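You operate a simulated robot arm through the tools that you are given. There is no shell and no other tool. Be economical: measure what you need, move in short steps, check, and stop when the job is done.

The job below is to be done with a simulated two-armed robot. You get a single attempt, and the scene is never put back.

Task
Stop the drips: push bench clips four and seven in.
Fine: blue valve shut while you push them; reopen it after. Where these are worked on the way, their far stop is far enough and under half their travel is too little: blue valve.

The check looks at the end state, three seconds after you hand in, the way a careful person would. Anything else that was tipped, shoved, dropped, spilled or broken makes it a failure.

Robot
Two 7-joint arms with fingered hands on one trunk that stands fixed in place. Base frame: the origin is at the foot of the trunk, x ahead of it, y to its left, z up; the work surface is at about z = 800. Lengths are in mm, angles in rad, forces in N, time in s.
The left shoulder is at [81, 241, 1492], the right one opposite. With the tool pointing down near the work surface each hand reaches from about 100 to 960 mm from the base axis, measured 20 degrees to its own side. Payload 4.9 kg a hand.
The TCP of each hand is the grasp point between the finger pads, 32 mm short of the fingertips. In the tool frame z runs along the fingers and y along their closing line. Largest opening 200 mm; the body of the gripper starts 89 mm behind the TCP. The gripper is a hand of 4 fingers: y runs from the thumb to the fingers, the wrist lies at [0, 0, -267] in the tool frame.
Orientation is that of the tool frame in the base frame, as [roll, pitch, yaw] about the fixed x, y, z axes, in that order (R = Rz(yaw) Ry(pitch) Rx(roll)). With the fingers straight down and closing along the base's y, the tool's x points along the base's -x, its y along +y and its z along -z.

Tools
- The arms move only by the tool move_arm. It takes "left_commands", "right_commands" or both (then of equal length, played together; a hand with none holds still); each is a list of rows, each an object of numbers (a shift or turn left out is 0): "wx", "wy", "wz": the turn, a rotation vector about the tool's x, y, z in rad; "dx", "dy", "dz": the shift along the tool's x, y, z in cm. In form: [{"wx": .., "wy": .., "wz": .., "dx": .., "dy": .., "dz": ..}, ...]. A call has 1 to 20 rows; each row shifts and turns the commanded pose from where the row before left it, along the tool's axes as they then stand. Each row takes 0.2 s and may step no farther than 50 mm and 0.15 rad from the row before; otherwise, the whole call is refused. Where a pose cannot be reached the arm comes as near as it can. A force on the tool above 40 N (or 10 N above the force at the start of the call, whichever is more), or a blocked arm, ends the call early, and 0.2 s more pass. In this call time passes only in rows, and 0.2 s behind the last. It gives the time, the measured TCP pose, the force on the tool (base axes), the opening and the grip force at its end, in the units of the frame above (readings bear some noise), with the torque about the TCP (base axes, N m) and any sound that the robot's microphone picked up.
- Cameras (640 x 400 px; columns grow to the right, rows downward): "scene" is now at [114.6, 17.8, 1658]; the picture's right is [0.21, -0.98, -0.00], its down [-0.62, -0.13, -0.77] and it looks along [0.75, 0.16, -0.64] (base axes); focal length 367 px, centre (320, 200). "left" rides on the left gripper at [-69, -69, -116] in its tool frame; the picture's right is [0.71, -0.71, 0.00], its down [0.54, 0.54, -0.64] and it looks along [0.45, 0.45, 0.77] (tool axes); focal length 226 px, centre (320, 200). "right" rides on the right gripper at [69, -69, -116] in its tool frame; the picture's right is [0.71, 0.71, 0.00], its down [-0.54, 0.54, -0.64] and it looks along [-0.45, 0.45, 0.77] (tool axes); focal length 226 px, centre (320, 200). There is no depth. A picture from a camera that has moved, and an enlarged one, comes with that camera's place and axes in the base frame and with its lens.
- camera(camera): a new picture of that camera. The clock stands still meanwhile.
- slide_trunk(by): slides the trunk up (or, below 0, down) by that many mm; the arms and the scene camera ride with it, the base frame stays. It gives what a move gives, with no picture.
- move_fingers(finger1, finger2, finger3, thumb_bend, hand): sets how far each is bent, from 0 (flat) to 1 (curled in); at 0.3 the hand is open as for a grip, at 0.7 the pads meet at the TCP. One left out holds its place. A second passes; each finger stops where it meets its share of the squeeze, and holds until it gets a number again. It is the only way to open and close the hand. It gives what a move gives, with no picture; readings hold the bend of each and the force on the fingers (four entries, about 0 where the hand has none), thumb and palm.
- aim_head(pan, tilt): turns the head with the scene camera to pan (to the left, within 1.501 rad either way) and tilt (down, from -0.506 to 1.204), counted from straight ahead of the robot. It gives what a move gives.
- enlarge(camera, box): a new picture of the part [left, top, right, bottom] of that camera's present view, enlarged. The clock stands still meanwhile.
- finish_job(): hands the job in; it is judged then, once.

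Go step by step. Nothing tells you positions but the pictures and the camera data: compare them with the known pose of the tool, close in by small moves and look again before you grip or let go. The budget is 120 turns and 86 pictures, counting those below and the enlarged ones. Unless the task says otherwise, let go and move clear before handing in, and close with one line.

The tools are called after "Emit:" as name(argument=value, ...) on one line, values as JSON. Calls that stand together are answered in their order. move_arm: Moves the arms, as the interface text tells. Its arguments: {"type":"object","properties":{"left_commands":{"type":"array"},"right_commands":{"type":"array"}},"required":[]} The other tools are called the same way: slide_trunk (by) slides the trunk up or down; move_fingers (finger1, finger2, finger3, thumb_bend, hand) moves the fingers one by one; aim_head (pan, tilt) turns the head that bears the scene camera; camera (camera) takes a picture; enlarge (camera, box) takes an enlarged picture of a part of a camera's view; finish_job () hands the job in.

At the start:

```text
time_s: 0.0
left_ee_pos: [698.8, 473.2, 1251.1]
left_tool_rot: [-3.139, -0.002, -3.141]
left_force: [0.7, -0.5, 0.2]
left_moment: [-0.02, 0.0, -0.03]
left_grip_width: 200.1
left_grip_force: 0.1
left_shape: jaw
left_bend: [0.3, 0.3, 0.3, 0.3]
left_finger forces: [0.0, 0.0, 0.0, 0.1, 0.0, 0.0]
right_ee_pos: [676.3, -238.1, 1254.4]
right_tool_rot: [-3.14, 0.0, -3.141]
right_force: [0.2, 0.4, -0.5]
right_moment: [0.0, -0.01, 0.01]
right_grip_width: 199.7
right_grip_force: 0.1
right_shape: jaw
right_bend: [0.3, 0.3, 0.3, 0.3]
right_finger forces: [0.0, 0.0, 0.1, 0.0, 0.1, 0.0]
trunk travel left (down, up): [-400.0, 440.0]
head pan, tilt: [0.213, 0.693]
```

scene: 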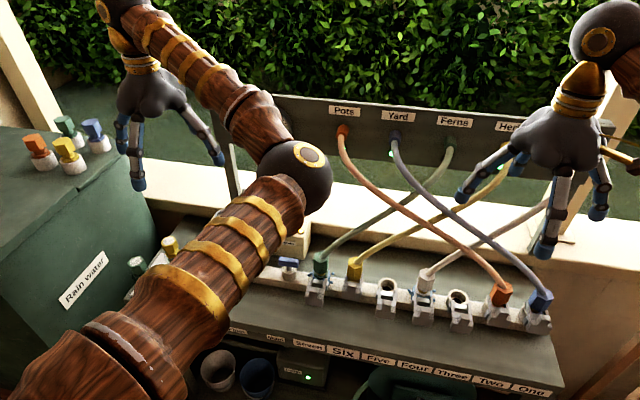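
right: 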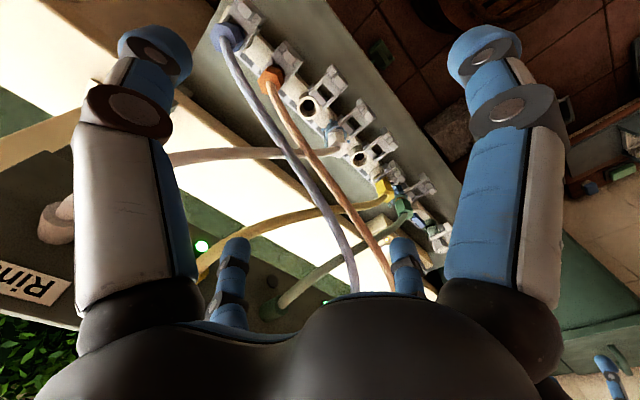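
left: 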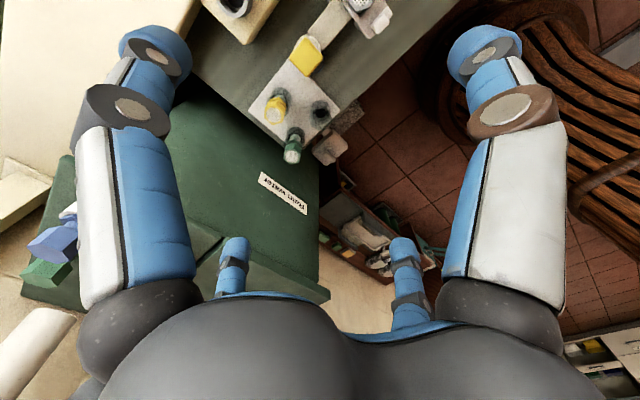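

I see a row of clips with labels One (right) to Seven (left), hoses, a tank with coloured valves at the left, and a left arm blocking part of the view. I'll look closer before moving.

Emit:
enlarge(camera="scene", box=[220, 220, 580, 400])

Emit:
enlarge(camera="scene", box=[0, 80, 300, 320])

Emit:
enlarge(camera="left", box=[200, 0, 440, 200])

```text
1.78 times, centred on (400, 310) of scene
camera zoom: at [114.6, 17.8, 1658.0], right [0.21, -0.98, 0.0], down [-0.62, -0.13, -0.77], along [0.75, 0.16, -0.64], focal length 652 px, centre (178, 4)
```

zoom: 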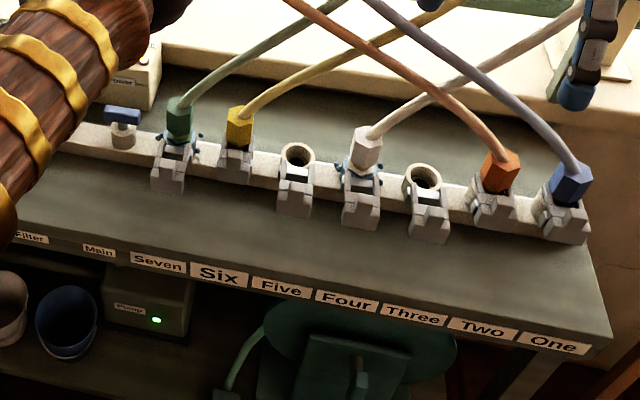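

```text
1.67 times, centred on (150, 200) of scene
camera zoom: at [114.6, 17.8, 1658.0], right [0.21, -0.98, 0.0], down [-0.62, -0.13, -0.77], along [0.75, 0.16, -0.64], focal length 612 px, centre (603, 200)
```

zoom: 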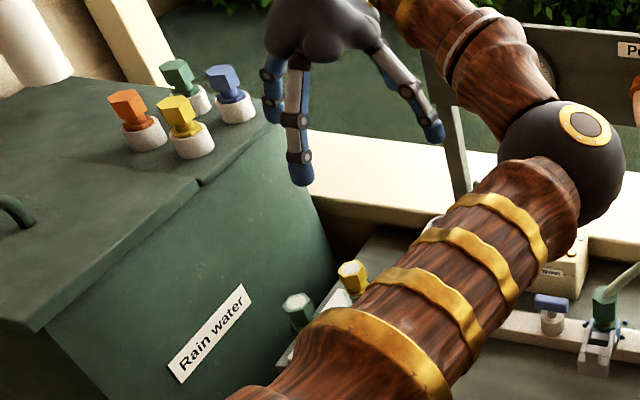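

```text
2.00 times, centred on (320, 100) of left
camera zoom: at [767.4, 404.3, 1367.2], right [-0.71, -0.71, 0.0], down [-0.54, 0.54, 0.64], along [-0.46, 0.45, -0.77], focal length 452 px, centre (320, 400)
```

zoom: 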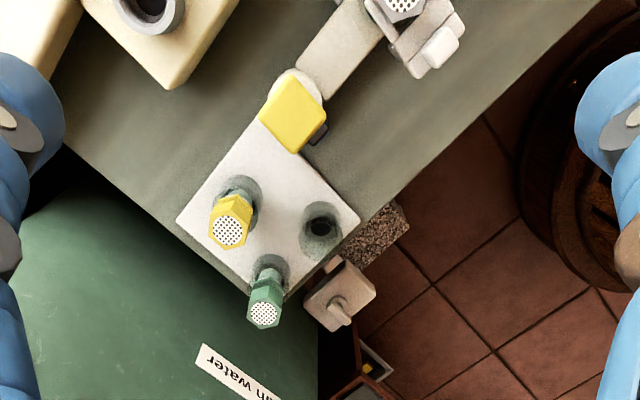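

The bench has a blue-handled valve labelled Main, and the tank has another blue fitting, so I need detail on both. I'll zoom on these and on the clips.

Emit:
enlarge(camera="scene", box=[270, 235, 370, 335])

Emit:
enlarge(camera="scene", box=[370, 250, 470, 350])

Emit:
enlarge(camera="scene", box=[460, 255, 570, 345])

Emit:
enlarge(camera="scene", box=[10, 100, 120, 180])

```text
4.00 times, centred on (320, 285) of scene
camera zoom: at [114.6, 17.8, 1658.0], right [0.21, -0.98, 0.0], down [-0.62, -0.13, -0.77], along [0.75, 0.16, -0.64], focal length 1468 px, centre (320, -140)
```

zoom: 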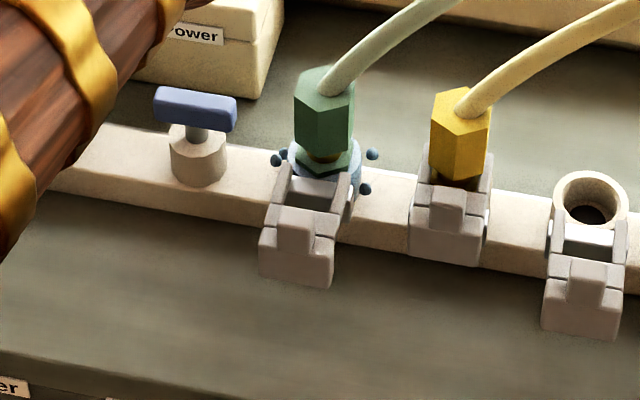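

```text
4.00 times, centred on (420, 300) of scene
camera zoom: at [114.6, 17.8, 1658.0], right [0.21, -0.98, 0.0], down [-0.62, -0.13, -0.77], along [0.75, 0.16, -0.64], focal length 1468 px, centre (-80, -200)
```

zoom: 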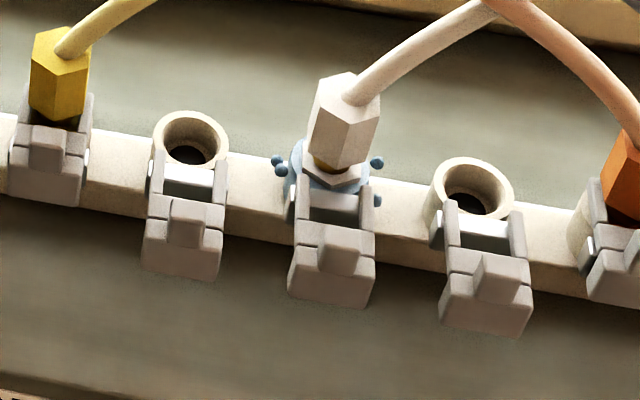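

```text
4.44 times, centred on (515, 300) of scene
camera zoom: at [114.6, 17.8, 1658.0], right [0.21, -0.98, 0.0], down [-0.62, -0.13, -0.77], along [0.75, 0.16, -0.64], focal length 1631 px, centre (-547, -244)
```

zoom: 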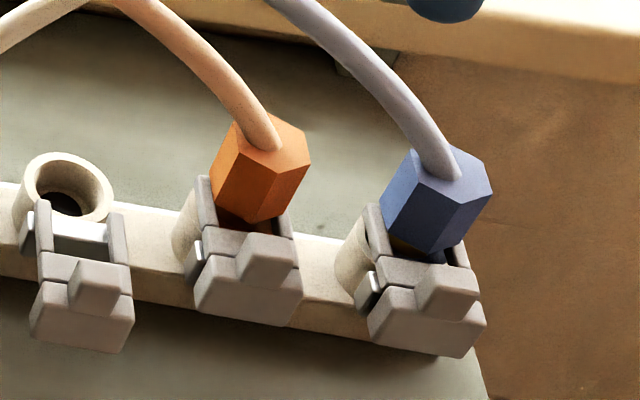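

```text
5.00 times, centred on (65, 140) of scene
camera zoom: at [114.6, 17.8, 1658.0], right [0.21, -0.98, 0.0], down [-0.62, -0.13, -0.77], along [0.75, 0.16, -0.64], focal length 1835 px, centre (1595, 500)
```

zoom: 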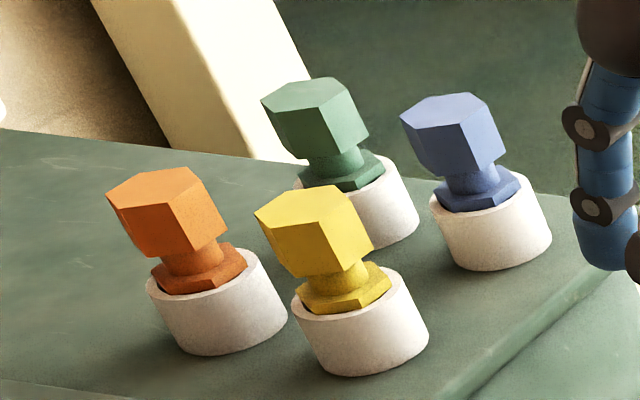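

The tank's coloured items are plugs, so the blue valve is the Main valve on the bench, at about (738, 239, 870). Seven holds the green hose and four the white one, and both drip because their clips are out. I'll turn the left hand a quarter so it can straddle the handle, then hover over it.

Emit:
move_arm(left_commands=[{"wz": -0.1428}, {"wz": -0.1428}, {"wz": -0.1428}, {"wz": -0.1428}, {"wz": -0.1428}, {"wz": -0.1428}, {"wz": -0.1428}, {"wz": -0.1428}, {"wz": -0.1428}, {"wz": -0.1428}, {"wz": -0.1428}])

```text
time_s: 2.4
left_ee_pos: [700.2, 472.2, 1251.8]
left_tool_rot: [3.141, -0.001, -1.57]
left_force: [-0.7, -0.2, 0.4]
left_moment: [-0.03, -0.01, 0.01]
left_grip_width: 200.0
left_grip_force: 0.2
left_shape: jaw
left_bend: [0.3, 0.3, 0.3, 0.3]
left_finger forces: [0.0, 0.1, 0.0, 0.0, 0.0, 0.0]
right_ee_pos: [674.7, -238.8, 1252.6]
right_tool_rot: [-3.139, 0.001, -3.141]
right_force: [-0.7, -0.3, 0.1]
right_moment: [0.0, -0.02, -0.01]
right_grip_width: 199.8
right_grip_force: 0.1
right_shape: jaw
right_bend: [0.3, 0.3, 0.3, 0.3]
right_finger forces: [0.1, 0.0, 0.0, 0.0, 0.1, 0.0]
trunk travel left (down, up): [-400.0, 440.0]
head pan, tilt: [0.213, 0.693]
```

The turn went well. Now I shift over the valve while staying high.

Emit:
move_arm(left_commands=[{"dx": 4.5}, {"dx": 4.5}, {"dx": 4.5}, {"dx": 4.5, "dy": -2}, {"dx": 4.5, "dy": -1.8}, {"dx": 0.8, "dz": 4}, {"dz": 4}, {"dz": 4}])

Emit:
camera(camera="left")

Emit:
camera(camera="scene")

```text
time_s: 4.2
left_ee_pos: [739.0, 236.1, 1132.0]
left_tool_rot: [-3.14, 0.0, -1.57]
left_force: [0.8, -0.8, 0.5]
left_moment: [0.05, 0.0, 0.01]
left_grip_width: 199.8
left_grip_force: 0.1
left_shape: jaw
left_bend: [0.3, 0.3, 0.3, 0.3]
left_finger forces: [0.1, 0.0, 0.1, 0.1, 0.0, 0.0]
right_ee_pos: [676.9, -238.1, 1252.8]
right_tool_rot: [-3.141, -0.001, -3.14]
right_force: [0.0, -0.1, 0.3]
right_moment: [-0.02, -0.01, -0.01]
right_grip_width: 200.3
right_grip_force: 0.1
right_shape: jaw
right_bend: [0.3, 0.3, 0.3, 0.3]
right_finger forces: [0.0, 0.0, 0.1, 0.0, 0.0, 0.0]
trunk travel left (down, up): [-400.0, 440.0]
head pan, tilt: [0.213, 0.693]
```

```text
75 pictures are left
camera left: at [807.1, 305.9, 1247.8], right [0.71, -0.71, 0.0], down [-0.54, -0.54, 0.64], along [-0.46, -0.45, -0.77], focal length 226 px, centre (320, 200)
```

left: 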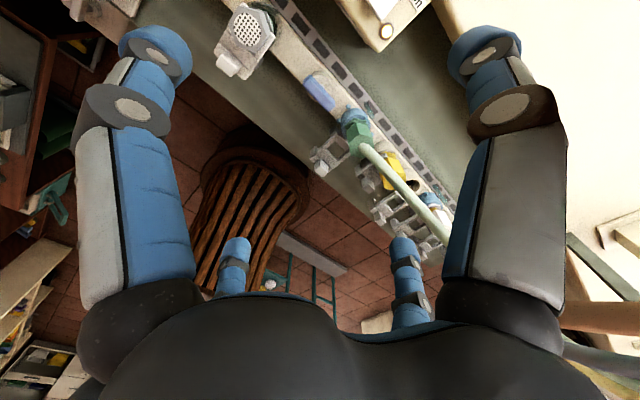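

```text
74 pictures are left
camera scene: at [115.1, 17.4, 1658.1], right [0.21, -0.98, 0.0], down [-0.63, -0.13, -0.77], along [0.75, 0.16, -0.64], focal length 367 px, centre (320, 200)
```

scene: 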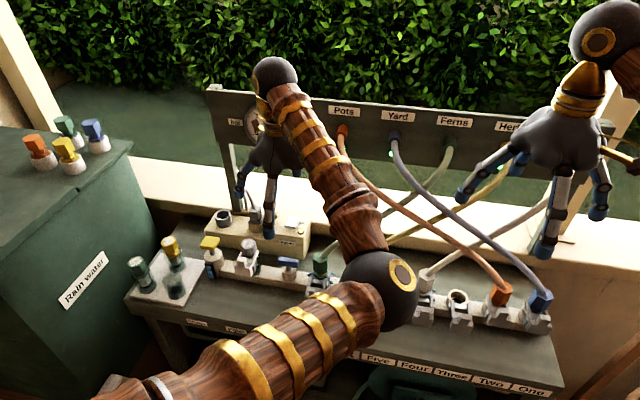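

The hand is right above the valve. I'll zoom on the handle to read its angle.

Emit:
enlarge(camera="left", box=[220, 20, 440, 220])

Emit:
enlarge(camera="scene", box=[190, 200, 330, 310])

```text
2.00 times, centred on (330, 120) of left
camera zoom: at [807.1, 305.9, 1247.8], right [0.71, -0.71, 0.0], down [-0.54, -0.54, 0.64], along [-0.46, -0.45, -0.77], focal length 452 px, centre (300, 360)
```

zoom: 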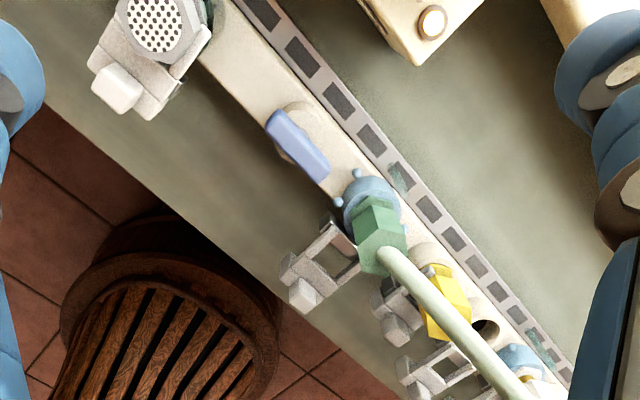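

```text
3.64 times, centred on (260, 255) of scene
camera zoom: at [115.1, 17.4, 1658.1], right [0.21, -0.98, 0.0], down [-0.63, -0.13, -0.77], along [0.75, 0.16, -0.64], focal length 1334 px, centre (538, 0)
```

zoom: 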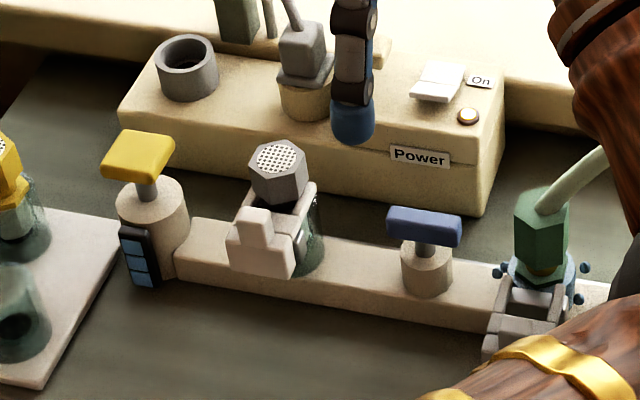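

The handle lies along the manifold (open), about 55 mm long, centred near (738, 241, 886). The fingers seem to sit around the palm on four sides, so I'll curl one to find out which is which.

Emit:
move_fingers(hand="left", finger1=1.0, finger2=0.55)

Emit:
camera(camera="left")

Emit:
enlarge(camera="scene", box=[200, 60, 400, 260])

```text
time_s: 5.2
left_ee_pos: [737.6, 239.0, 1131.1]
left_tool_rot: [3.14, 0.0, -1.57]
left_force: [0.0, -0.2, 0.3]
left_moment: [0.01, 0.0, 0.01]
left_grip_width: 115.3
left_grip_force: 0.0
left_shape: fingers
left_bend: [1.0, 0.55, 0.3, 0.3]
left_finger forces: [0.0, 0.0, 0.0, 0.1, 0.1, 0.1]
right_ee_pos: [675.6, -239.1, 1254.2]
right_tool_rot: [-3.141, -0.001, -3.142]
right_force: [-0.3, 1.0, -0.3]
right_moment: [0.0, -0.02, -0.02]
right_grip_width: 199.9
right_grip_force: 0.1
right_shape: jaw
right_bend: [0.3, 0.3, 0.3, 0.3]
right_finger forces: [0.1, 0.0, 0.0, 0.1, 0.0, 0.0]
trunk travel left (down, up): [-400.0, 440.0]
head pan, tilt: [0.213, 0.693]
```

```text
71 pictures are left
camera left: at [806.5, 306.6, 1247.8], right [0.71, -0.71, 0.0], down [-0.54, -0.54, 0.64], along [-0.46, -0.45, -0.77], focal length 226 px, centre (320, 200)
```

left: 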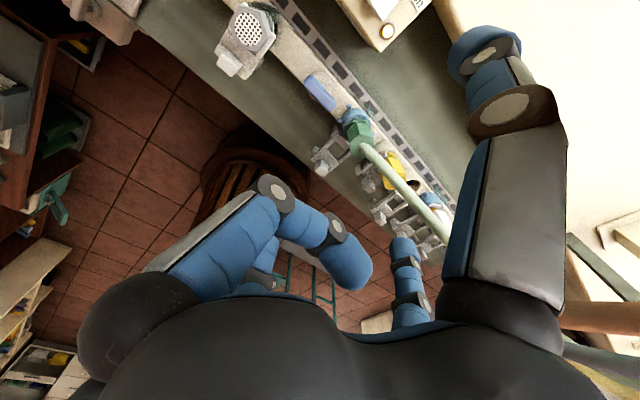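

```text
2.00 times, centred on (300, 160) of scene
camera zoom: at [114.6, 17.7, 1658.0], right [0.21, -0.98, 0.0], down [-0.62, -0.13, -0.77], along [0.75, 0.16, -0.64], focal length 734 px, centre (360, 280)
```

zoom: 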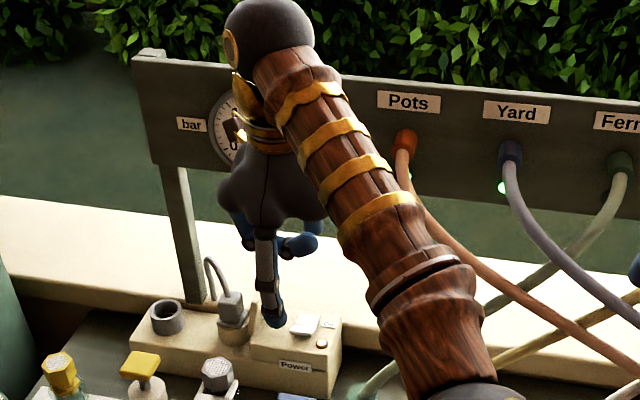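

Finger 1 folds up out of the way. I'll fold finger 3 likewise, set finger 2 and the thumb half-open to straddle the bar, and go down partway.

Emit:
move_fingers(hand="left", finger1=1.0, finger2=0.52, finger3=1.0, thumb_bend=0.52)

Emit:
move_arm(left_commands=[{"dz": 4.5, "dx": -0.15}, {"dz": 4.5}, {"dz": 4.5}, {"dz": 3}])

Emit:
camera(camera="left")

Emit:
enlarge(camera="scene", box=[190, 160, 390, 320])

```text
time_s: 6.2
left_ee_pos: [739.3, 236.7, 1132.0]
left_tool_rot: [3.138, 0.0, -1.572]
left_force: [0.8, 0.6, -0.2]
left_moment: [0.04, -0.01, 0.0]
left_grip_width: 85.2
left_grip_force: 0.0
left_shape: fingers
left_bend: [1.0, 0.52, 0.92, 0.52]
left_finger forces: [0.1, 0.0, 0.0, 0.1, 0.0, 0.0]
right_ee_pos: [676.1, -238.7, 1254.8]
right_tool_rot: [3.141, -0.001, -3.141]
right_force: [-0.3, -0.5, -0.2]
right_moment: [0.03, 0.01, 0.03]
right_grip_width: 199.9
right_grip_force: 0.0
right_shape: jaw
right_bend: [0.3, 0.3, 0.3, 0.3]
right_finger forces: [0.1, 0.0, 0.1, 0.0, 0.0, 0.0]
trunk travel left (down, up): [-400.0, 440.0]
head pan, tilt: [0.213, 0.693]
```

```text
time_s: 7.2
left_ee_pos: [742.1, 243.6, 964.8]
left_tool_rot: [3.141, -0.002, -1.57]
left_force: [0.0, 0.0, -0.6]
left_moment: [0.01, -0.01, -0.04]
left_grip_width: 85.1
left_grip_force: 0.1
left_shape: fingers
left_bend: [1.0, 0.52, 0.92, 0.52]
left_finger forces: [0.0, 0.0, 0.0, 0.1, 0.0, 0.1]
right_ee_pos: [677.7, -237.6, 1254.2]
right_tool_rot: [-3.141, 0.0, 3.14]
right_force: [0.7, 0.4, 0.6]
right_moment: [0.02, 0.0, -0.06]
right_grip_width: 199.9
right_grip_force: 0.1
right_shape: jaw
right_bend: [0.3, 0.3, 0.3, 0.3]
right_finger forces: [0.0, 0.0, 0.1, 0.1, 0.0, 0.1]
trunk travel left (down, up): [-400.0, 440.0]
head pan, tilt: [0.213, 0.693]
```

```text
69 pictures are left
camera left: at [809.6, 312.7, 1081.1], right [0.71, -0.71, 0.0], down [-0.54, -0.54, 0.64], along [-0.45, -0.46, -0.77], focal length 226 px, centre (320, 200)
```

left: 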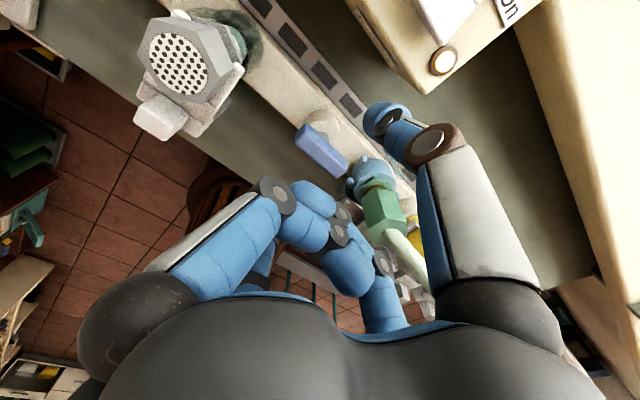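

```text
2.50 times, centred on (290, 240) of scene
camera zoom: at [115.2, 18.2, 1658.0], right [0.21, -0.98, 0.0], down [-0.63, -0.13, -0.77], along [0.75, 0.16, -0.64], focal length 917 px, centre (395, 100)
```

zoom: 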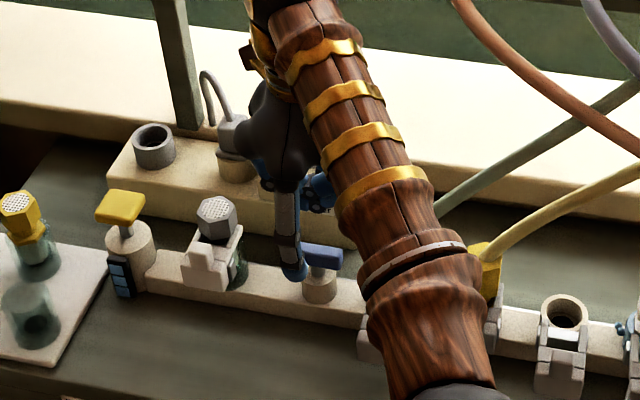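

The bar is centred between finger 2 and the thumb. Going down so the fingertips just span the bar's height.

Emit:
move_arm(left_commands=[{"dz": 2, "dx": 0.2, "dy": 0.2}, {"dz": 2}, {"dz": 2}])

Emit:
camera(camera="left")

Emit:
enlarge(camera="scene", box=[240, 200, 340, 300])

```text
time_s: 8.0
left_ee_pos: [735.8, 239.4, 905.4]
left_tool_rot: [3.139, 0.001, -1.571]
left_force: [0.0, -0.3, 0.2]
left_moment: [0.07, 0.0, 0.0]
left_grip_width: 85.2
left_grip_force: 0.0
left_shape: fingers
left_bend: [1.0, 0.52, 0.92, 0.52]
left_finger forces: [0.0, 0.0, 0.0, 0.1, 0.0, 0.1]
right_ee_pos: [675.7, -238.1, 1253.0]
right_tool_rot: [-3.141, -0.002, 3.141]
right_force: [0.5, 0.7, 0.7]
right_moment: [0.02, -0.01, 0.01]
right_grip_width: 199.9
right_grip_force: 0.1
right_shape: jaw
right_bend: [0.3, 0.3, 0.3, 0.3]
right_finger forces: [0.0, 0.1, 0.0, 0.0, 0.1, 0.1]
trunk travel left (down, up): [-400.0, 440.0]
head pan, tilt: [0.213, 0.693]
```

```text
67 pictures are left
camera left: at [805.0, 308.1, 1021.4], right [0.71, -0.71, 0.0], down [-0.54, -0.54, 0.64], along [-0.46, -0.45, -0.77], focal length 226 px, centre (320, 200)
```

left: 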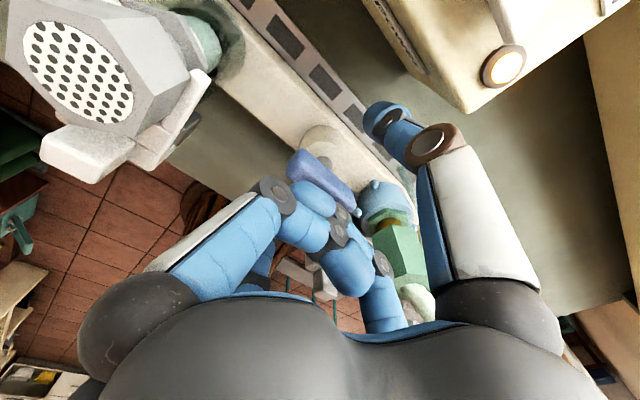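

```text
4.00 times, centred on (290, 250) of scene
camera zoom: at [114.5, 17.9, 1658.1], right [0.21, -0.98, 0.0], down [-0.62, -0.13, -0.77], along [0.75, 0.16, -0.64], focal length 1468 px, centre (440, 0)
```

zoom: 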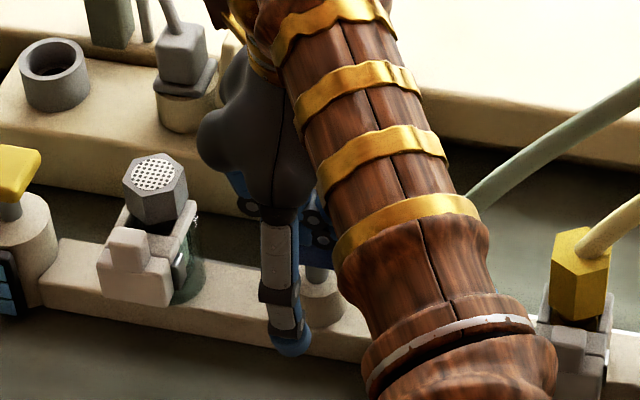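

The bar is between the pads at the right height with no contact forces. Now I close finger 2 and the thumb on it.

Emit:
move_fingers(hand="left", finger2=0.7, thumb_bend=0.7)

Emit:
camera(camera="left")

```text
time_s: 9.0
left_ee_pos: [736.4, 238.7, 906.0]
left_tool_rot: [3.139, 0.0, -1.57]
left_force: [5.1, -0.4, 0.0]
left_moment: [0.0, -0.14, 0.03]
left_grip_width: 65.1
left_grip_force: 4.6
left_shape: fingers
left_bend: [1.0, 0.68, 0.92, 0.67]
left_finger forces: [0.0, 2.3, 0.1, 0.0, 7.9, 0.0]
right_ee_pos: [675.9, -238.3, 1253.7]
right_tool_rot: [3.141, -0.002, -3.141]
right_force: [0.2, 0.5, -0.7]
right_moment: [-0.02, 0.0, 0.03]
right_grip_width: 200.0
right_grip_force: 0.1
right_shape: jaw
right_bend: [0.3, 0.3, 0.3, 0.3]
right_finger forces: [0.0, 0.0, 0.0, 0.1, 0.1, 0.1]
trunk travel left (down, up): [-400.0, 440.0]
head pan, tilt: [0.213, 0.693]
```

```text
65 pictures are left
camera left: at [805.6, 307.8, 1021.5], right [0.71, -0.71, 0.0], down [-0.54, -0.54, 0.64], along [-0.46, -0.45, -0.77], focal length 226 px, centre (320, 200)
```

left: 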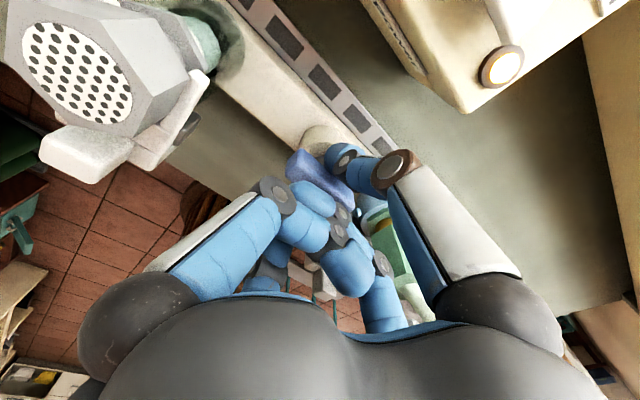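

The bar is held. I'll centre slightly and try turning clockwise (seen from above), watching the torque.

Emit:
move_arm(left_commands=[{"dy": -0.2}, {"wz": 0.1}, {"wz": 0.1}, {"wz": 0.1}, {"wz": 0.1}])

Emit:
camera(camera="left")

```text
time_s: 10.2
left_ee_pos: [738.0, 239.6, 906.4]
left_tool_rot: [3.141, 0.0, -1.97]
left_force: [4.5, -1.4, -1.5]
left_moment: [-0.01, -0.1, 0.02]
left_grip_width: 64.8
left_grip_force: 5.3
left_shape: fingers
left_bend: [1.0, 0.68, 0.92, 0.67]
left_finger forces: [0.0, 2.8, 0.0, 0.0, 7.1, 0.1]
right_ee_pos: [676.3, -238.8, 1252.9]
right_tool_rot: [3.14, -0.001, 3.141]
right_force: [0.4, -0.1, -0.7]
right_moment: [0.0, -0.01, -0.03]
right_grip_width: 199.8
right_grip_force: 0.0
right_shape: jaw
right_bend: [0.3, 0.3, 0.3, 0.3]
right_finger forces: [0.0, 0.0, 0.0, 0.1, 0.0, 0.0]
trunk travel left (down, up): [-400.0, 440.0]
head pan, tilt: [0.213, 0.693]
```

```text
64 pictures are left
camera left: at [827.3, 276.3, 1021.7], right [0.37, -0.93, 0.0], down [-0.71, -0.29, 0.64], along [-0.6, -0.24, -0.77], focal length 226 px, centre (320, 200)
```

left: 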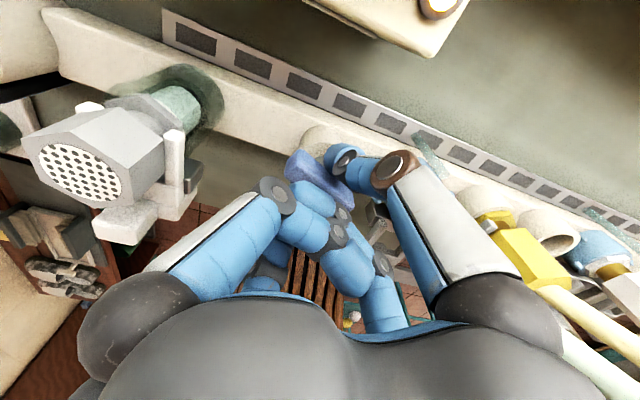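

The valve turns freely clockwise with the hand. I'll go on to roughly 60° and check clearance to the green connector, which the thumb is swinging toward.

Emit:
move_arm(left_commands=[{"wz": 0.1}, {"wz": 0.1}, {"wz": 0.1}, {"wz": 0.1}, {"wz": 0.1}, {"wz": 0.1}, {"wz": 0.05}])

Emit:
camera(camera="left")

Emit:
camera(camera="scene")

```text
time_s: 11.8
left_ee_pos: [735.6, 240.0, 905.0]
left_tool_rot: [3.141, -0.001, -2.622]
left_force: [4.4, 1.4, 0.1]
left_moment: [0.05, -0.1, 0.02]
left_grip_width: 64.4
left_grip_force: 3.9
left_shape: fingers
left_bend: [1.0, 0.68, 0.92, 0.68]
left_finger forces: [0.1, 4.3, 0.0, 0.0, 4.8, 0.0]
right_ee_pos: [676.4, -236.9, 1253.9]
right_tool_rot: [-3.141, -0.002, 3.141]
right_force: [-0.2, -0.7, 0.3]
right_moment: [0.02, -0.01, 0.02]
right_grip_width: 200.1
right_grip_force: 0.0
right_shape: jaw
right_bend: [0.3, 0.3, 0.3, 0.3]
right_finger forces: [0.0, 0.1, 0.0, 0.0, 0.1, 0.0]
trunk travel left (down, up): [-400.0, 440.0]
head pan, tilt: [0.213, 0.693]
```

```text
63 pictures are left
camera left: at [830.5, 214.1, 1021.8], right [-0.26, -0.96, 0.0], down [-0.74, 0.2, 0.64], along [-0.62, 0.17, -0.77], focal length 226 px, centre (320, 200)
```

left: 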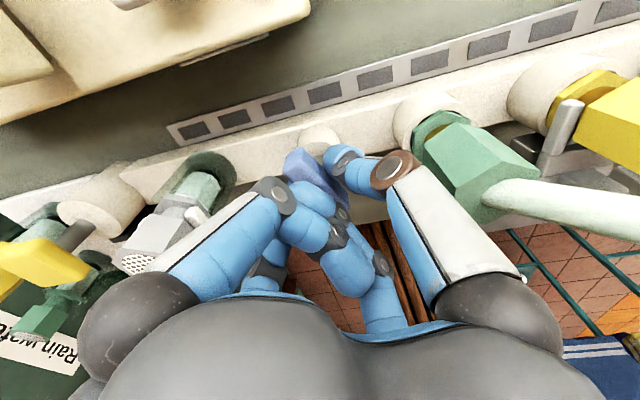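

```text
62 pictures are left
camera scene: at [115.0, 18.2, 1658.0], right [0.21, -0.98, 0.0], down [-0.62, -0.13, -0.77], along [0.75, 0.16, -0.64], focal length 367 px, centre (320, 200)
```

scene: 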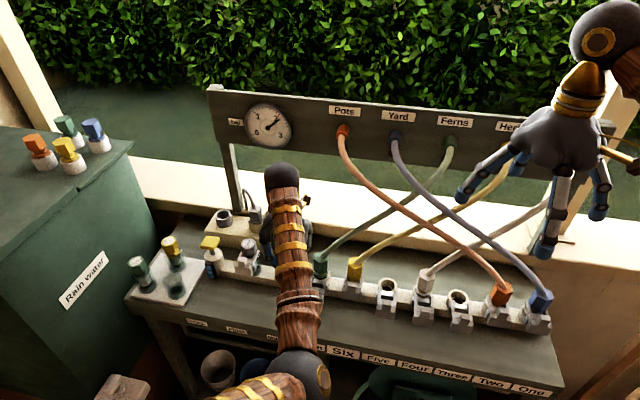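

The valve is 60° around and the gauge is visible now. I'll check the gauge and the gap to the green connector.

Emit:
enlarge(camera="scene", box=[230, 95, 310, 155])

Emit:
enlarge(camera="left", box=[260, 80, 560, 300])

```text
6.67 times, centred on (270, 125) of scene
camera zoom: at [115.0, 18.2, 1658.0], right [0.21, -0.98, 0.0], down [-0.62, -0.13, -0.77], along [0.75, 0.16, -0.64], focal length 2446 px, centre (653, 700)
```

zoom: 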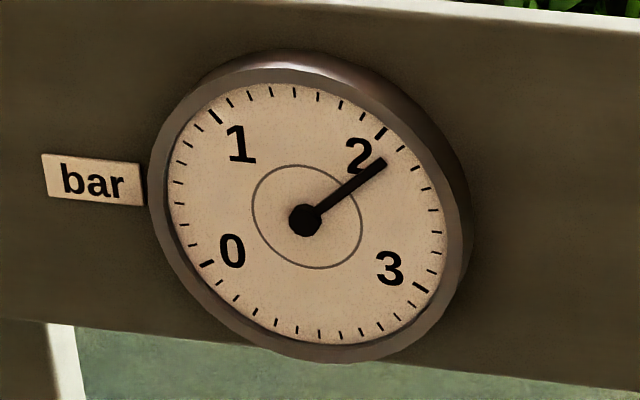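

```text
1.82 times, centred on (410, 190) of left
camera zoom: at [830.5, 214.1, 1021.8], right [-0.26, -0.96, 0.0], down [-0.74, 0.2, 0.64], along [-0.62, 0.17, -0.77], focal length 411 px, centre (156, 218)
```

zoom: 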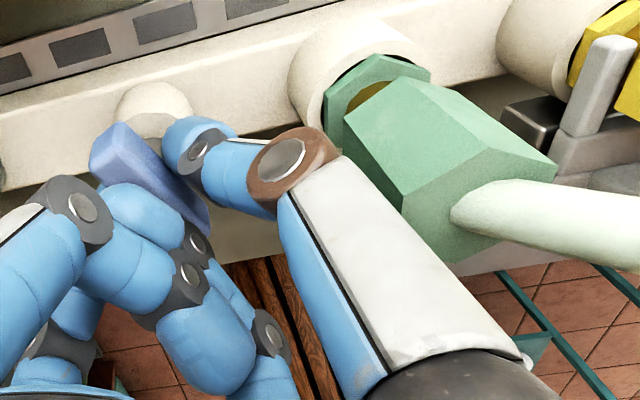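

The spray at seven is already gone, so the valve is biting. I'll turn a bit more toward the stop in small steps.

Emit:
move_arm(left_commands=[{"wz": 0.08}, {"wz": 0.08}, {"wz": 0.08}])

Emit:
enlarge(camera="left", box=[260, 80, 560, 300])

```text
time_s: 12.6
left_ee_pos: [737.4, 239.9, 907.6]
left_tool_rot: [3.142, 0.0, -2.862]
left_force: [1.8, 1.3, -1.3]
left_moment: [0.09, -0.04, 0.01]
left_grip_width: 63.8
left_grip_force: 4.1
left_shape: fingers
left_bend: [1.0, 0.68, 0.92, 0.68]
left_finger forces: [0.1, 4.9, 0.1, 0.0, 3.8, 0.1]
right_ee_pos: [675.1, -237.8, 1252.8]
right_tool_rot: [-3.141, -0.003, 3.14]
right_force: [-0.1, 0.8, 1.2]
right_moment: [-0.03, -0.01, 0.02]
right_grip_width: 199.8
right_grip_force: 0.1
right_shape: jaw
right_bend: [0.3, 0.3, 0.3, 0.3]
right_finger forces: [0.0, 0.1, 0.0, 0.0, 0.0, 0.0]
trunk travel left (down, up): [-400.0, 440.0]
head pan, tilt: [0.213, 0.693]
```

```text
1.82 times, centred on (410, 190) of left
camera zoom: at [822.3, 192.3, 1022.2], right [-0.48, -0.88, 0.0], down [-0.67, 0.37, 0.64], along [-0.56, 0.31, -0.77], focal length 411 px, centre (156, 218)
```

zoom: 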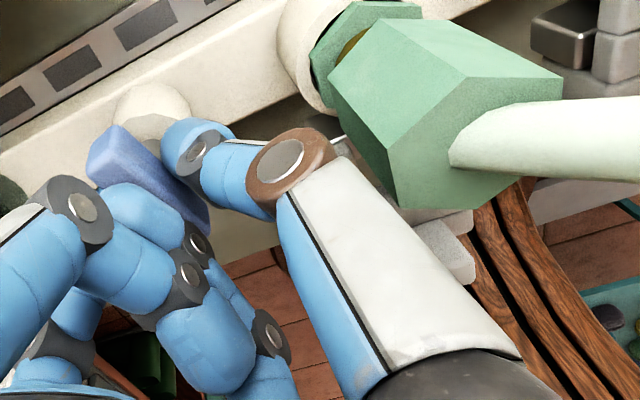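

Still clear of the green connector at about 74°. Continuing to the stop.

Emit:
move_arm(left_commands=[{"wz": 0.07}, {"wz": 0.07}, {"wz": 0.07}, {"wz": 0.07}])

Emit:
camera(camera="left")

```text
time_s: 13.6
left_ee_pos: [737.8, 240.4, 905.1]
left_tool_rot: [-3.141, -0.001, 3.14]
left_force: [2.8, 0.6, 0.0]
left_moment: [0.03, -0.09, 0.03]
left_grip_width: 63.3
left_grip_force: 3.9
left_shape: fingers
left_bend: [1.0, 0.68, 0.92, 0.68]
left_finger forces: [0.1, 4.9, 0.1, 0.0, 4.1, 0.0]
right_ee_pos: [677.1, -238.1, 1254.1]
right_tool_rot: [3.141, -0.002, 3.141]
right_force: [0.6, -0.3, 0.2]
right_moment: [0.03, 0.01, 0.02]
right_grip_width: 199.9
right_grip_force: 0.1
right_shape: jaw
right_bend: [0.3, 0.3, 0.3, 0.3]
right_finger forces: [0.0, 0.1, 0.1, 0.1, 0.0, 0.0]
trunk travel left (down, up): [-400.0, 440.0]
head pan, tilt: [0.213, 0.693]
```

```text
58 pictures are left
camera left: at [805.2, 170.7, 1022.4], right [-0.71, -0.71, 0.0], down [-0.54, 0.54, 0.64], along [-0.46, 0.45, -0.77], focal length 226 px, centre (320, 200)
```

left: 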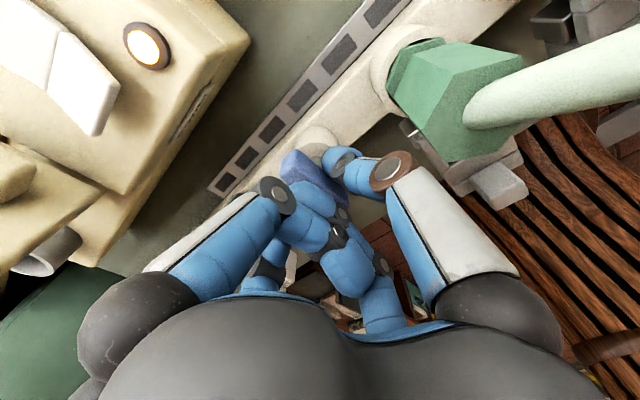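

The handle is now at 90°. I'll feel for the stop with a little more.

Emit:
move_arm(left_commands=[{"wz": 0.06}, {"wz": 0.06}])

Emit:
camera(camera="left")

```text
time_s: 14.2
left_ee_pos: [735.9, 238.6, 905.6]
left_tool_rot: [3.141, 0.0, 3.019]
left_force: [4.9, 0.1, 2.9]
left_moment: [0.04, -0.1, 0.07]
left_grip_width: 63.2
left_grip_force: 5.3
left_shape: fingers
left_bend: [1.0, 0.68, 0.92, 0.68]
left_finger forces: [0.0, 5.8, 0.0, 0.0, 5.2, 0.0]
right_ee_pos: [676.3, -237.6, 1253.8]
right_tool_rot: [-3.141, 0.0, 3.141]
right_force: [0.1, 0.5, 1.1]
right_moment: [0.02, -0.03, 0.01]
right_grip_width: 199.9
right_grip_force: 0.0
right_shape: jaw
right_bend: [0.3, 0.3, 0.3, 0.3]
right_finger forces: [0.0, 0.0, 0.0, 0.0, 0.0, 0.1]
trunk travel left (down, up): [-400.0, 440.0]
head pan, tilt: [0.213, 0.693]
```

```text
57 pictures are left
camera left: at [796.3, 162.9, 1022.0], right [-0.79, -0.62, 0.0], down [-0.47, 0.6, 0.64], along [-0.4, 0.51, -0.77], focal length 226 px, centre (320, 200)
```

left: 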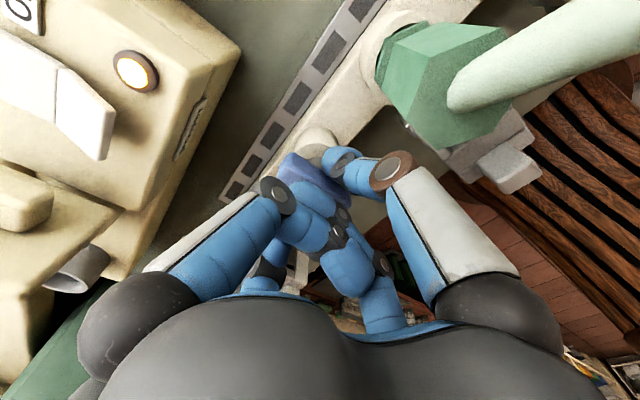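

Torque rose at about 97°, so the valve is on its stop. I'll ease back, release with only a small opening on the thumb side, and lift straight up.

Emit:
move_arm(left_commands=[{"wz": -0.08}])

Emit:
move_fingers(hand="left", finger2=0.58, thumb_bend=0.63)

Emit:
move_arm(left_commands=[{"dz": -2}, {"dz": -4}, {"dz": -4.5}, {"dz": -4.5}, {"dz": -4.5}])

Emit:
camera(camera="left")

```text
time_s: 14.6
left_ee_pos: [737.1, 239.5, 906.0]
left_tool_rot: [3.141, -0.001, 3.102]
left_force: [3.7, 1.4, 2.9]
left_moment: [0.05, -0.11, 0.02]
left_grip_width: 63.3
left_grip_force: 5.0
left_shape: fingers
left_bend: [1.0, 0.68, 0.92, 0.68]
left_finger forces: [0.1, 5.5, 0.0, 0.0, 4.7, 0.0]
right_ee_pos: [675.0, -239.5, 1253.8]
right_tool_rot: [-3.14, 0.001, 3.141]
right_force: [0.1, 1.0, -0.4]
right_moment: [0.0, -0.02, 0.02]
right_grip_width: 199.7
right_grip_force: 0.1
right_shape: jaw
right_bend: [0.3, 0.3, 0.3, 0.3]
right_finger forces: [0.0, 0.0, 0.0, 0.0, 0.0, 0.1]
trunk travel left (down, up): [-400.0, 440.0]
head pan, tilt: [0.213, 0.693]
```

```text
time_s: 15.6
left_ee_pos: [736.2, 239.3, 906.1]
left_tool_rot: [3.141, -0.001, 3.101]
left_force: [-0.2, -0.1, 0.3]
left_moment: [-0.04, -0.03, -0.03]
left_grip_width: 68.9
left_grip_force: 0.1
left_shape: fingers
left_bend: [1.0, 0.57, 0.92, 0.63]
left_finger forces: [0.0, 0.0, 0.0, 0.0, 0.1, 0.0]
right_ee_pos: [676.8, -238.5, 1253.0]
right_tool_rot: [3.141, 0.0, -3.141]
right_force: [-0.4, 0.5, 0.1]
right_moment: [-0.01, -0.01, 0.01]
right_grip_width: 200.0
right_grip_force: 0.0
right_shape: jaw
right_bend: [0.3, 0.3, 0.3, 0.3]
right_finger forces: [0.1, 0.0, 0.0, 0.0, 0.1, 0.1]
trunk travel left (down, up): [-400.0, 440.0]
head pan, tilt: [0.213, 0.693]
```

```text
time_s: 16.8
left_ee_pos: [736.9, 239.0, 1104.7]
left_tool_rot: [-3.141, -0.002, 3.103]
left_force: [-1.0, 0.2, 0.2]
left_moment: [-0.01, -0.01, -0.03]
left_grip_width: 68.9
left_grip_force: 0.1
left_shape: fingers
left_bend: [1.0, 0.57, 0.92, 0.63]
left_finger forces: [0.1, 0.1, 0.0, 0.0, 0.0, 0.0]
right_ee_pos: [674.8, -238.3, 1254.3]
right_tool_rot: [3.141, 0.001, 3.141]
right_force: [0.0, -0.9, -1.1]
right_moment: [0.03, -0.01, -0.03]
right_grip_width: 199.7
right_grip_force: 0.0
right_shape: jaw
right_bend: [0.3, 0.3, 0.3, 0.3]
right_finger forces: [0.1, 0.0, 0.0, 0.0, 0.1, 0.0]
trunk travel left (down, up): [-400.0, 440.0]
head pan, tilt: [0.213, 0.693]
```

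```text
56 pictures are left
camera left: at [802.8, 167.6, 1220.6], right [-0.73, -0.68, 0.0], down [-0.52, 0.56, 0.64], along [-0.44, 0.47, -0.77], focal length 226 px, centre (320, 200)
```

left: 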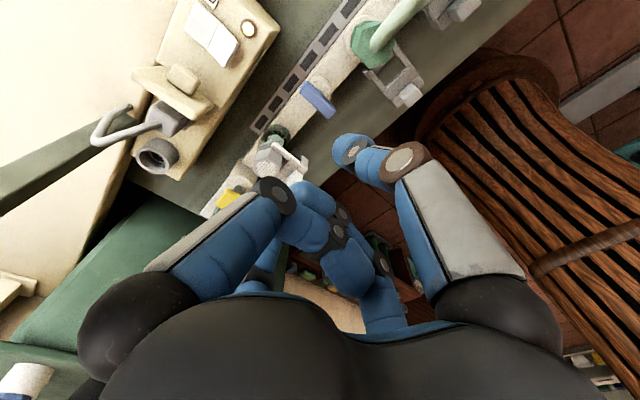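

The valve handle is now across the manifold (shut). I'll move the left hand up and away, and tilt the right hand so its fingers point forward and down, closed, for pushing the clips.

Emit:
move_arm(left_commands=[{"dz": -3, "dy": 3.5}, {"dz": -3, "dy": 3.8}, {"dz": -3, "dy": 3.8}, {"dz": -3, "dy": 3.8}, {"dz": -2, "dy": 4}, {"dy": 4}], right_commands=[{"wy": -0.131}, {"wy": -0.131}, {"wy": -0.131}, {"wy": -0.131}, {"wy": -0.131}, {"wy": -0.131}])

Emit:
move_fingers(hand="right", finger1=0.7, finger2=0.7, finger3=0.7, thumb_bend=0.7)

Emit:
move_arm(right_commands=[{"dx": 3.7, "dy": 1.39, "dz": 1.66}, {"dx": 3.7, "dy": 1.39, "dz": 1.66}, {"dx": 3.7, "dy": 1.39, "dz": 1.66}, {"dx": 3.7, "dy": 1.39, "dz": 1.66}, {"dx": 3.7, "dy": 1.39, "dz": 1.66}, {"dx": 3.7, "dy": 1.39, "dz": 1.66}])

Emit:
camera(camera="scene")

Emit:
camera(camera="right")

```text
time_s: 18.2
left_ee_pos: [743.5, 470.8, 1238.2]
left_tool_rot: [-3.139, -0.002, 3.101]
left_force: [0.7, 0.0, -0.6]
left_moment: [-0.04, -0.03, 0.02]
left_grip_width: 69.0
left_grip_force: 0.0
left_shape: fingers
left_bend: [1.0, 0.57, 0.92, 0.63]
left_finger forces: [0.1, 0.1, 0.0, 0.0, 0.0, 0.0]
right_ee_pos: [676.2, -237.2, 1254.0]
right_tool_rot: [-3.14, 0.789, 3.141]
right_force: [-0.5, 0.3, 0.1]
right_moment: [-0.04, 0.04, -0.03]
right_grip_width: 199.9
right_grip_force: 0.0
right_shape: jaw
right_bend: [0.3, 0.3, 0.3, 0.3]
right_finger forces: [0.0, 0.0, 0.0, 0.0, 0.1, 0.0]
trunk travel left (down, up): [-400.0, 440.0]
head pan, tilt: [0.213, 0.693]
```

```text
time_s: 19.2
left_ee_pos: [742.9, 469.2, 1238.2]
left_tool_rot: [3.139, -0.003, 3.101]
left_force: [0.3, 0.5, 0.9]
left_moment: [-0.01, 0.02, 0.02]
left_grip_width: 69.3
left_grip_force: 0.0
left_shape: fingers
left_bend: [1.0, 0.57, 0.92, 0.63]
left_finger forces: [0.0, 0.0, 0.1, 0.1, 0.0, 0.0]
right_ee_pos: [676.4, -237.4, 1252.6]
right_tool_rot: [3.141, 0.786, 3.141]
right_force: [0.6, 0.6, 0.0]
right_moment: [-0.01, -0.02, 0.03]
right_grip_width: 2.0
right_grip_force: 0.1
right_shape: fingers
right_bend: [0.69, 0.69, 0.69, 0.69]
right_finger forces: [0.0, 0.0, 0.1, 0.0, 0.0, 0.0]
trunk travel left (down, up): [-400.0, 440.0]
head pan, tilt: [0.213, 0.693]
```

```text
time_s: 20.6
left_ee_pos: [743.4, 469.1, 1239.0]
left_tool_rot: [3.141, 0.001, 3.103]
left_force: [0.1, 0.3, -0.5]
left_moment: [-0.01, -0.01, 0.0]
left_grip_width: 69.2
left_grip_force: 0.1
left_shape: fingers
left_bend: [1.0, 0.57, 0.92, 0.63]
left_finger forces: [0.0, 0.1, 0.0, 0.0, 0.1, 0.0]
right_ee_pos: [588.8, -151.2, 1024.3]
right_tool_rot: [-3.142, 0.788, 3.141]
right_force: [-0.7, 0.1, 0.4]
right_moment: [-0.01, -0.03, 0.01]
right_grip_width: 2.0
right_grip_force: 0.1
right_shape: fingers
right_bend: [0.69, 0.69, 0.69, 0.69]
right_finger forces: [0.0, 0.1, 0.1, 0.0, 0.0, 0.0]
trunk travel left (down, up): [-400.0, 440.0]
head pan, tilt: [0.213, 0.693]
```

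```text
55 pictures are left
camera scene: at [113.9, 17.6, 1658.2], right [0.21, -0.98, 0.0], down [-0.62, -0.13, -0.77], along [0.75, 0.16, -0.64], focal length 367 px, centre (320, 200)
```

scene: 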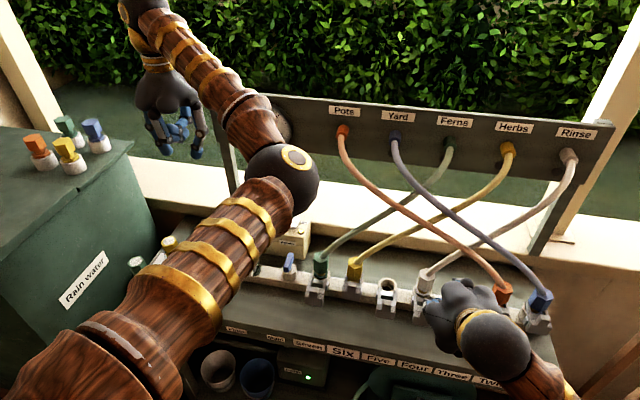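

```text
54 pictures are left
camera right: at [457.2, -218.9, 1056.4], right [-0.5, 0.71, -0.5], down [-0.07, 0.54, 0.84], along [0.86, 0.45, -0.22], focal length 226 px, centre (320, 200)
```

right: 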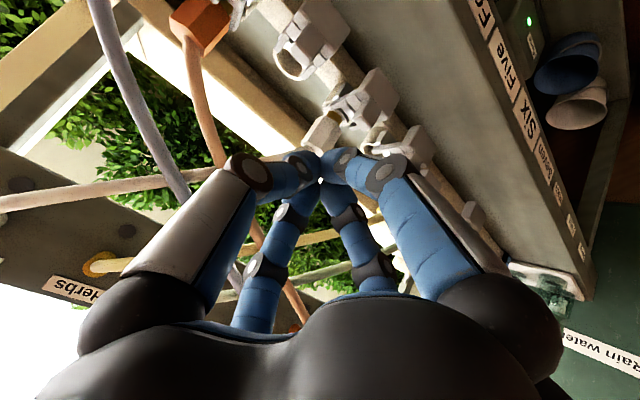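

The camera now looks at the clips from the front. I'll zoom in on clip four for its exact place.

Emit:
enlarge(camera="right", box=[260, 0, 460, 200])

Emit:
enlarge(camera="scene", box=[270, 240, 440, 340])

```text
2.00 times, centred on (360, 100) of right
camera zoom: at [457.2, -218.9, 1056.4], right [-0.5, 0.71, -0.5], down [-0.07, 0.54, 0.84], along [0.86, 0.45, -0.22], focal length 452 px, centre (240, 400)
```

zoom: 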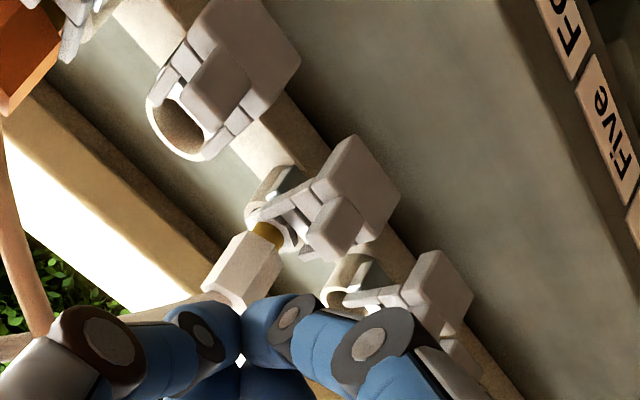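

```text
3.76 times, centred on (355, 290) of scene
camera zoom: at [113.9, 17.6, 1658.2], right [0.21, -0.98, 0.0], down [-0.62, -0.13, -0.77], along [0.75, 0.16, -0.64], focal length 1381 px, centre (188, -139)
```

zoom: 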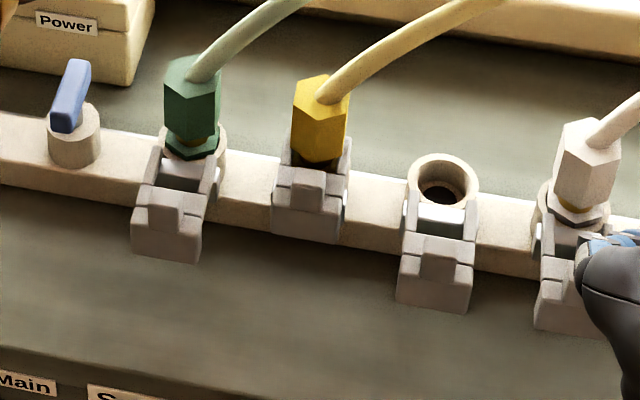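

Clip four's front face is at about x=660, y=-120, z=856, and it needs roughly 28 mm of travel forward. I'll bring the fingertips in front of it.

Emit:
move_arm(right_commands=[{"dx": 2.8, "dy": 0.78, "dz": 2.3}, {"dx": 2.8, "dy": 0.78, "dz": 2.3}, {"dx": 2.8, "dy": 0.78, "dz": 2.3}, {"dx": 2.8, "dy": 0.78, "dz": 2.3}])

Emit:
camera(camera="right")

Emit:
enlarge(camera="scene", box=[350, 230, 510, 350])

```text
time_s: 21.6
left_ee_pos: [744.7, 468.4, 1237.6]
left_tool_rot: [3.14, -0.002, 3.103]
left_force: [-0.5, 0.7, -0.4]
left_moment: [-0.02, 0.01, 0.01]
left_grip_width: 68.9
left_grip_force: 0.2
left_shape: fingers
left_bend: [1.0, 0.57, 0.92, 0.63]
left_finger forces: [0.1, 0.0, 0.0, 0.1, 0.0, 0.1]
right_ee_pos: [573.7, -124.2, 878.6]
right_tool_rot: [3.141, 0.786, 3.141]
right_force: [-0.3, 0.5, 1.0]
right_moment: [-0.01, -0.01, -0.04]
right_grip_width: 2.0
right_grip_force: 0.1
right_shape: fingers
right_bend: [0.69, 0.69, 0.69, 0.69]
right_finger forces: [0.0, 0.1, 0.0, 0.0, 0.0, 0.0]
trunk travel left (down, up): [-400.0, 440.0]
head pan, tilt: [0.213, 0.693]
```

```text
51 pictures are left
camera right: at [442.1, -192.0, 911.3], right [-0.5, 0.71, -0.5], down [-0.07, 0.54, 0.84], along [0.86, 0.45, -0.22], focal length 226 px, centre (320, 200)
```

right: 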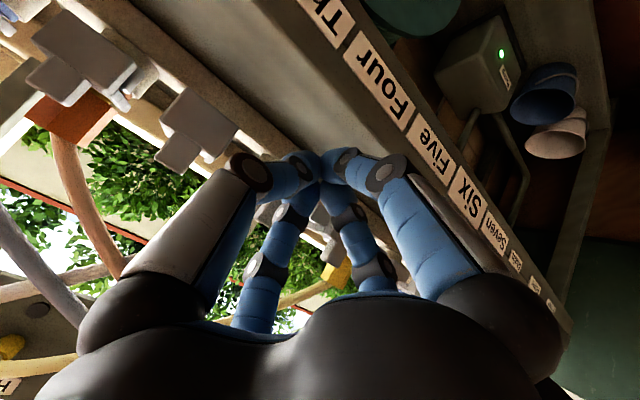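

```text
3.33 times, centred on (430, 290) of scene
camera zoom: at [115.0, 17.8, 1658.0], right [0.21, -0.98, 0.0], down [-0.63, -0.13, -0.77], along [0.75, 0.16, -0.64], focal length 1223 px, centre (-47, -100)
```

zoom: 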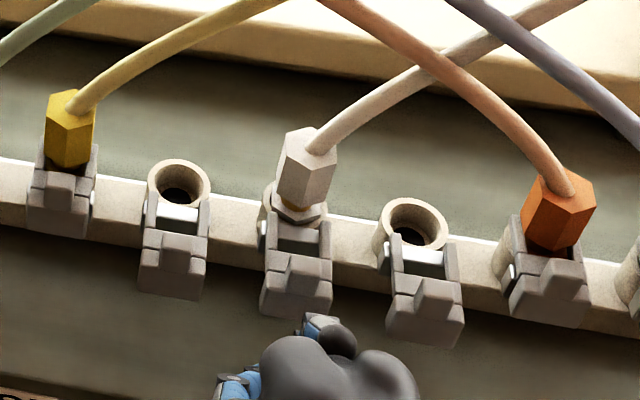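

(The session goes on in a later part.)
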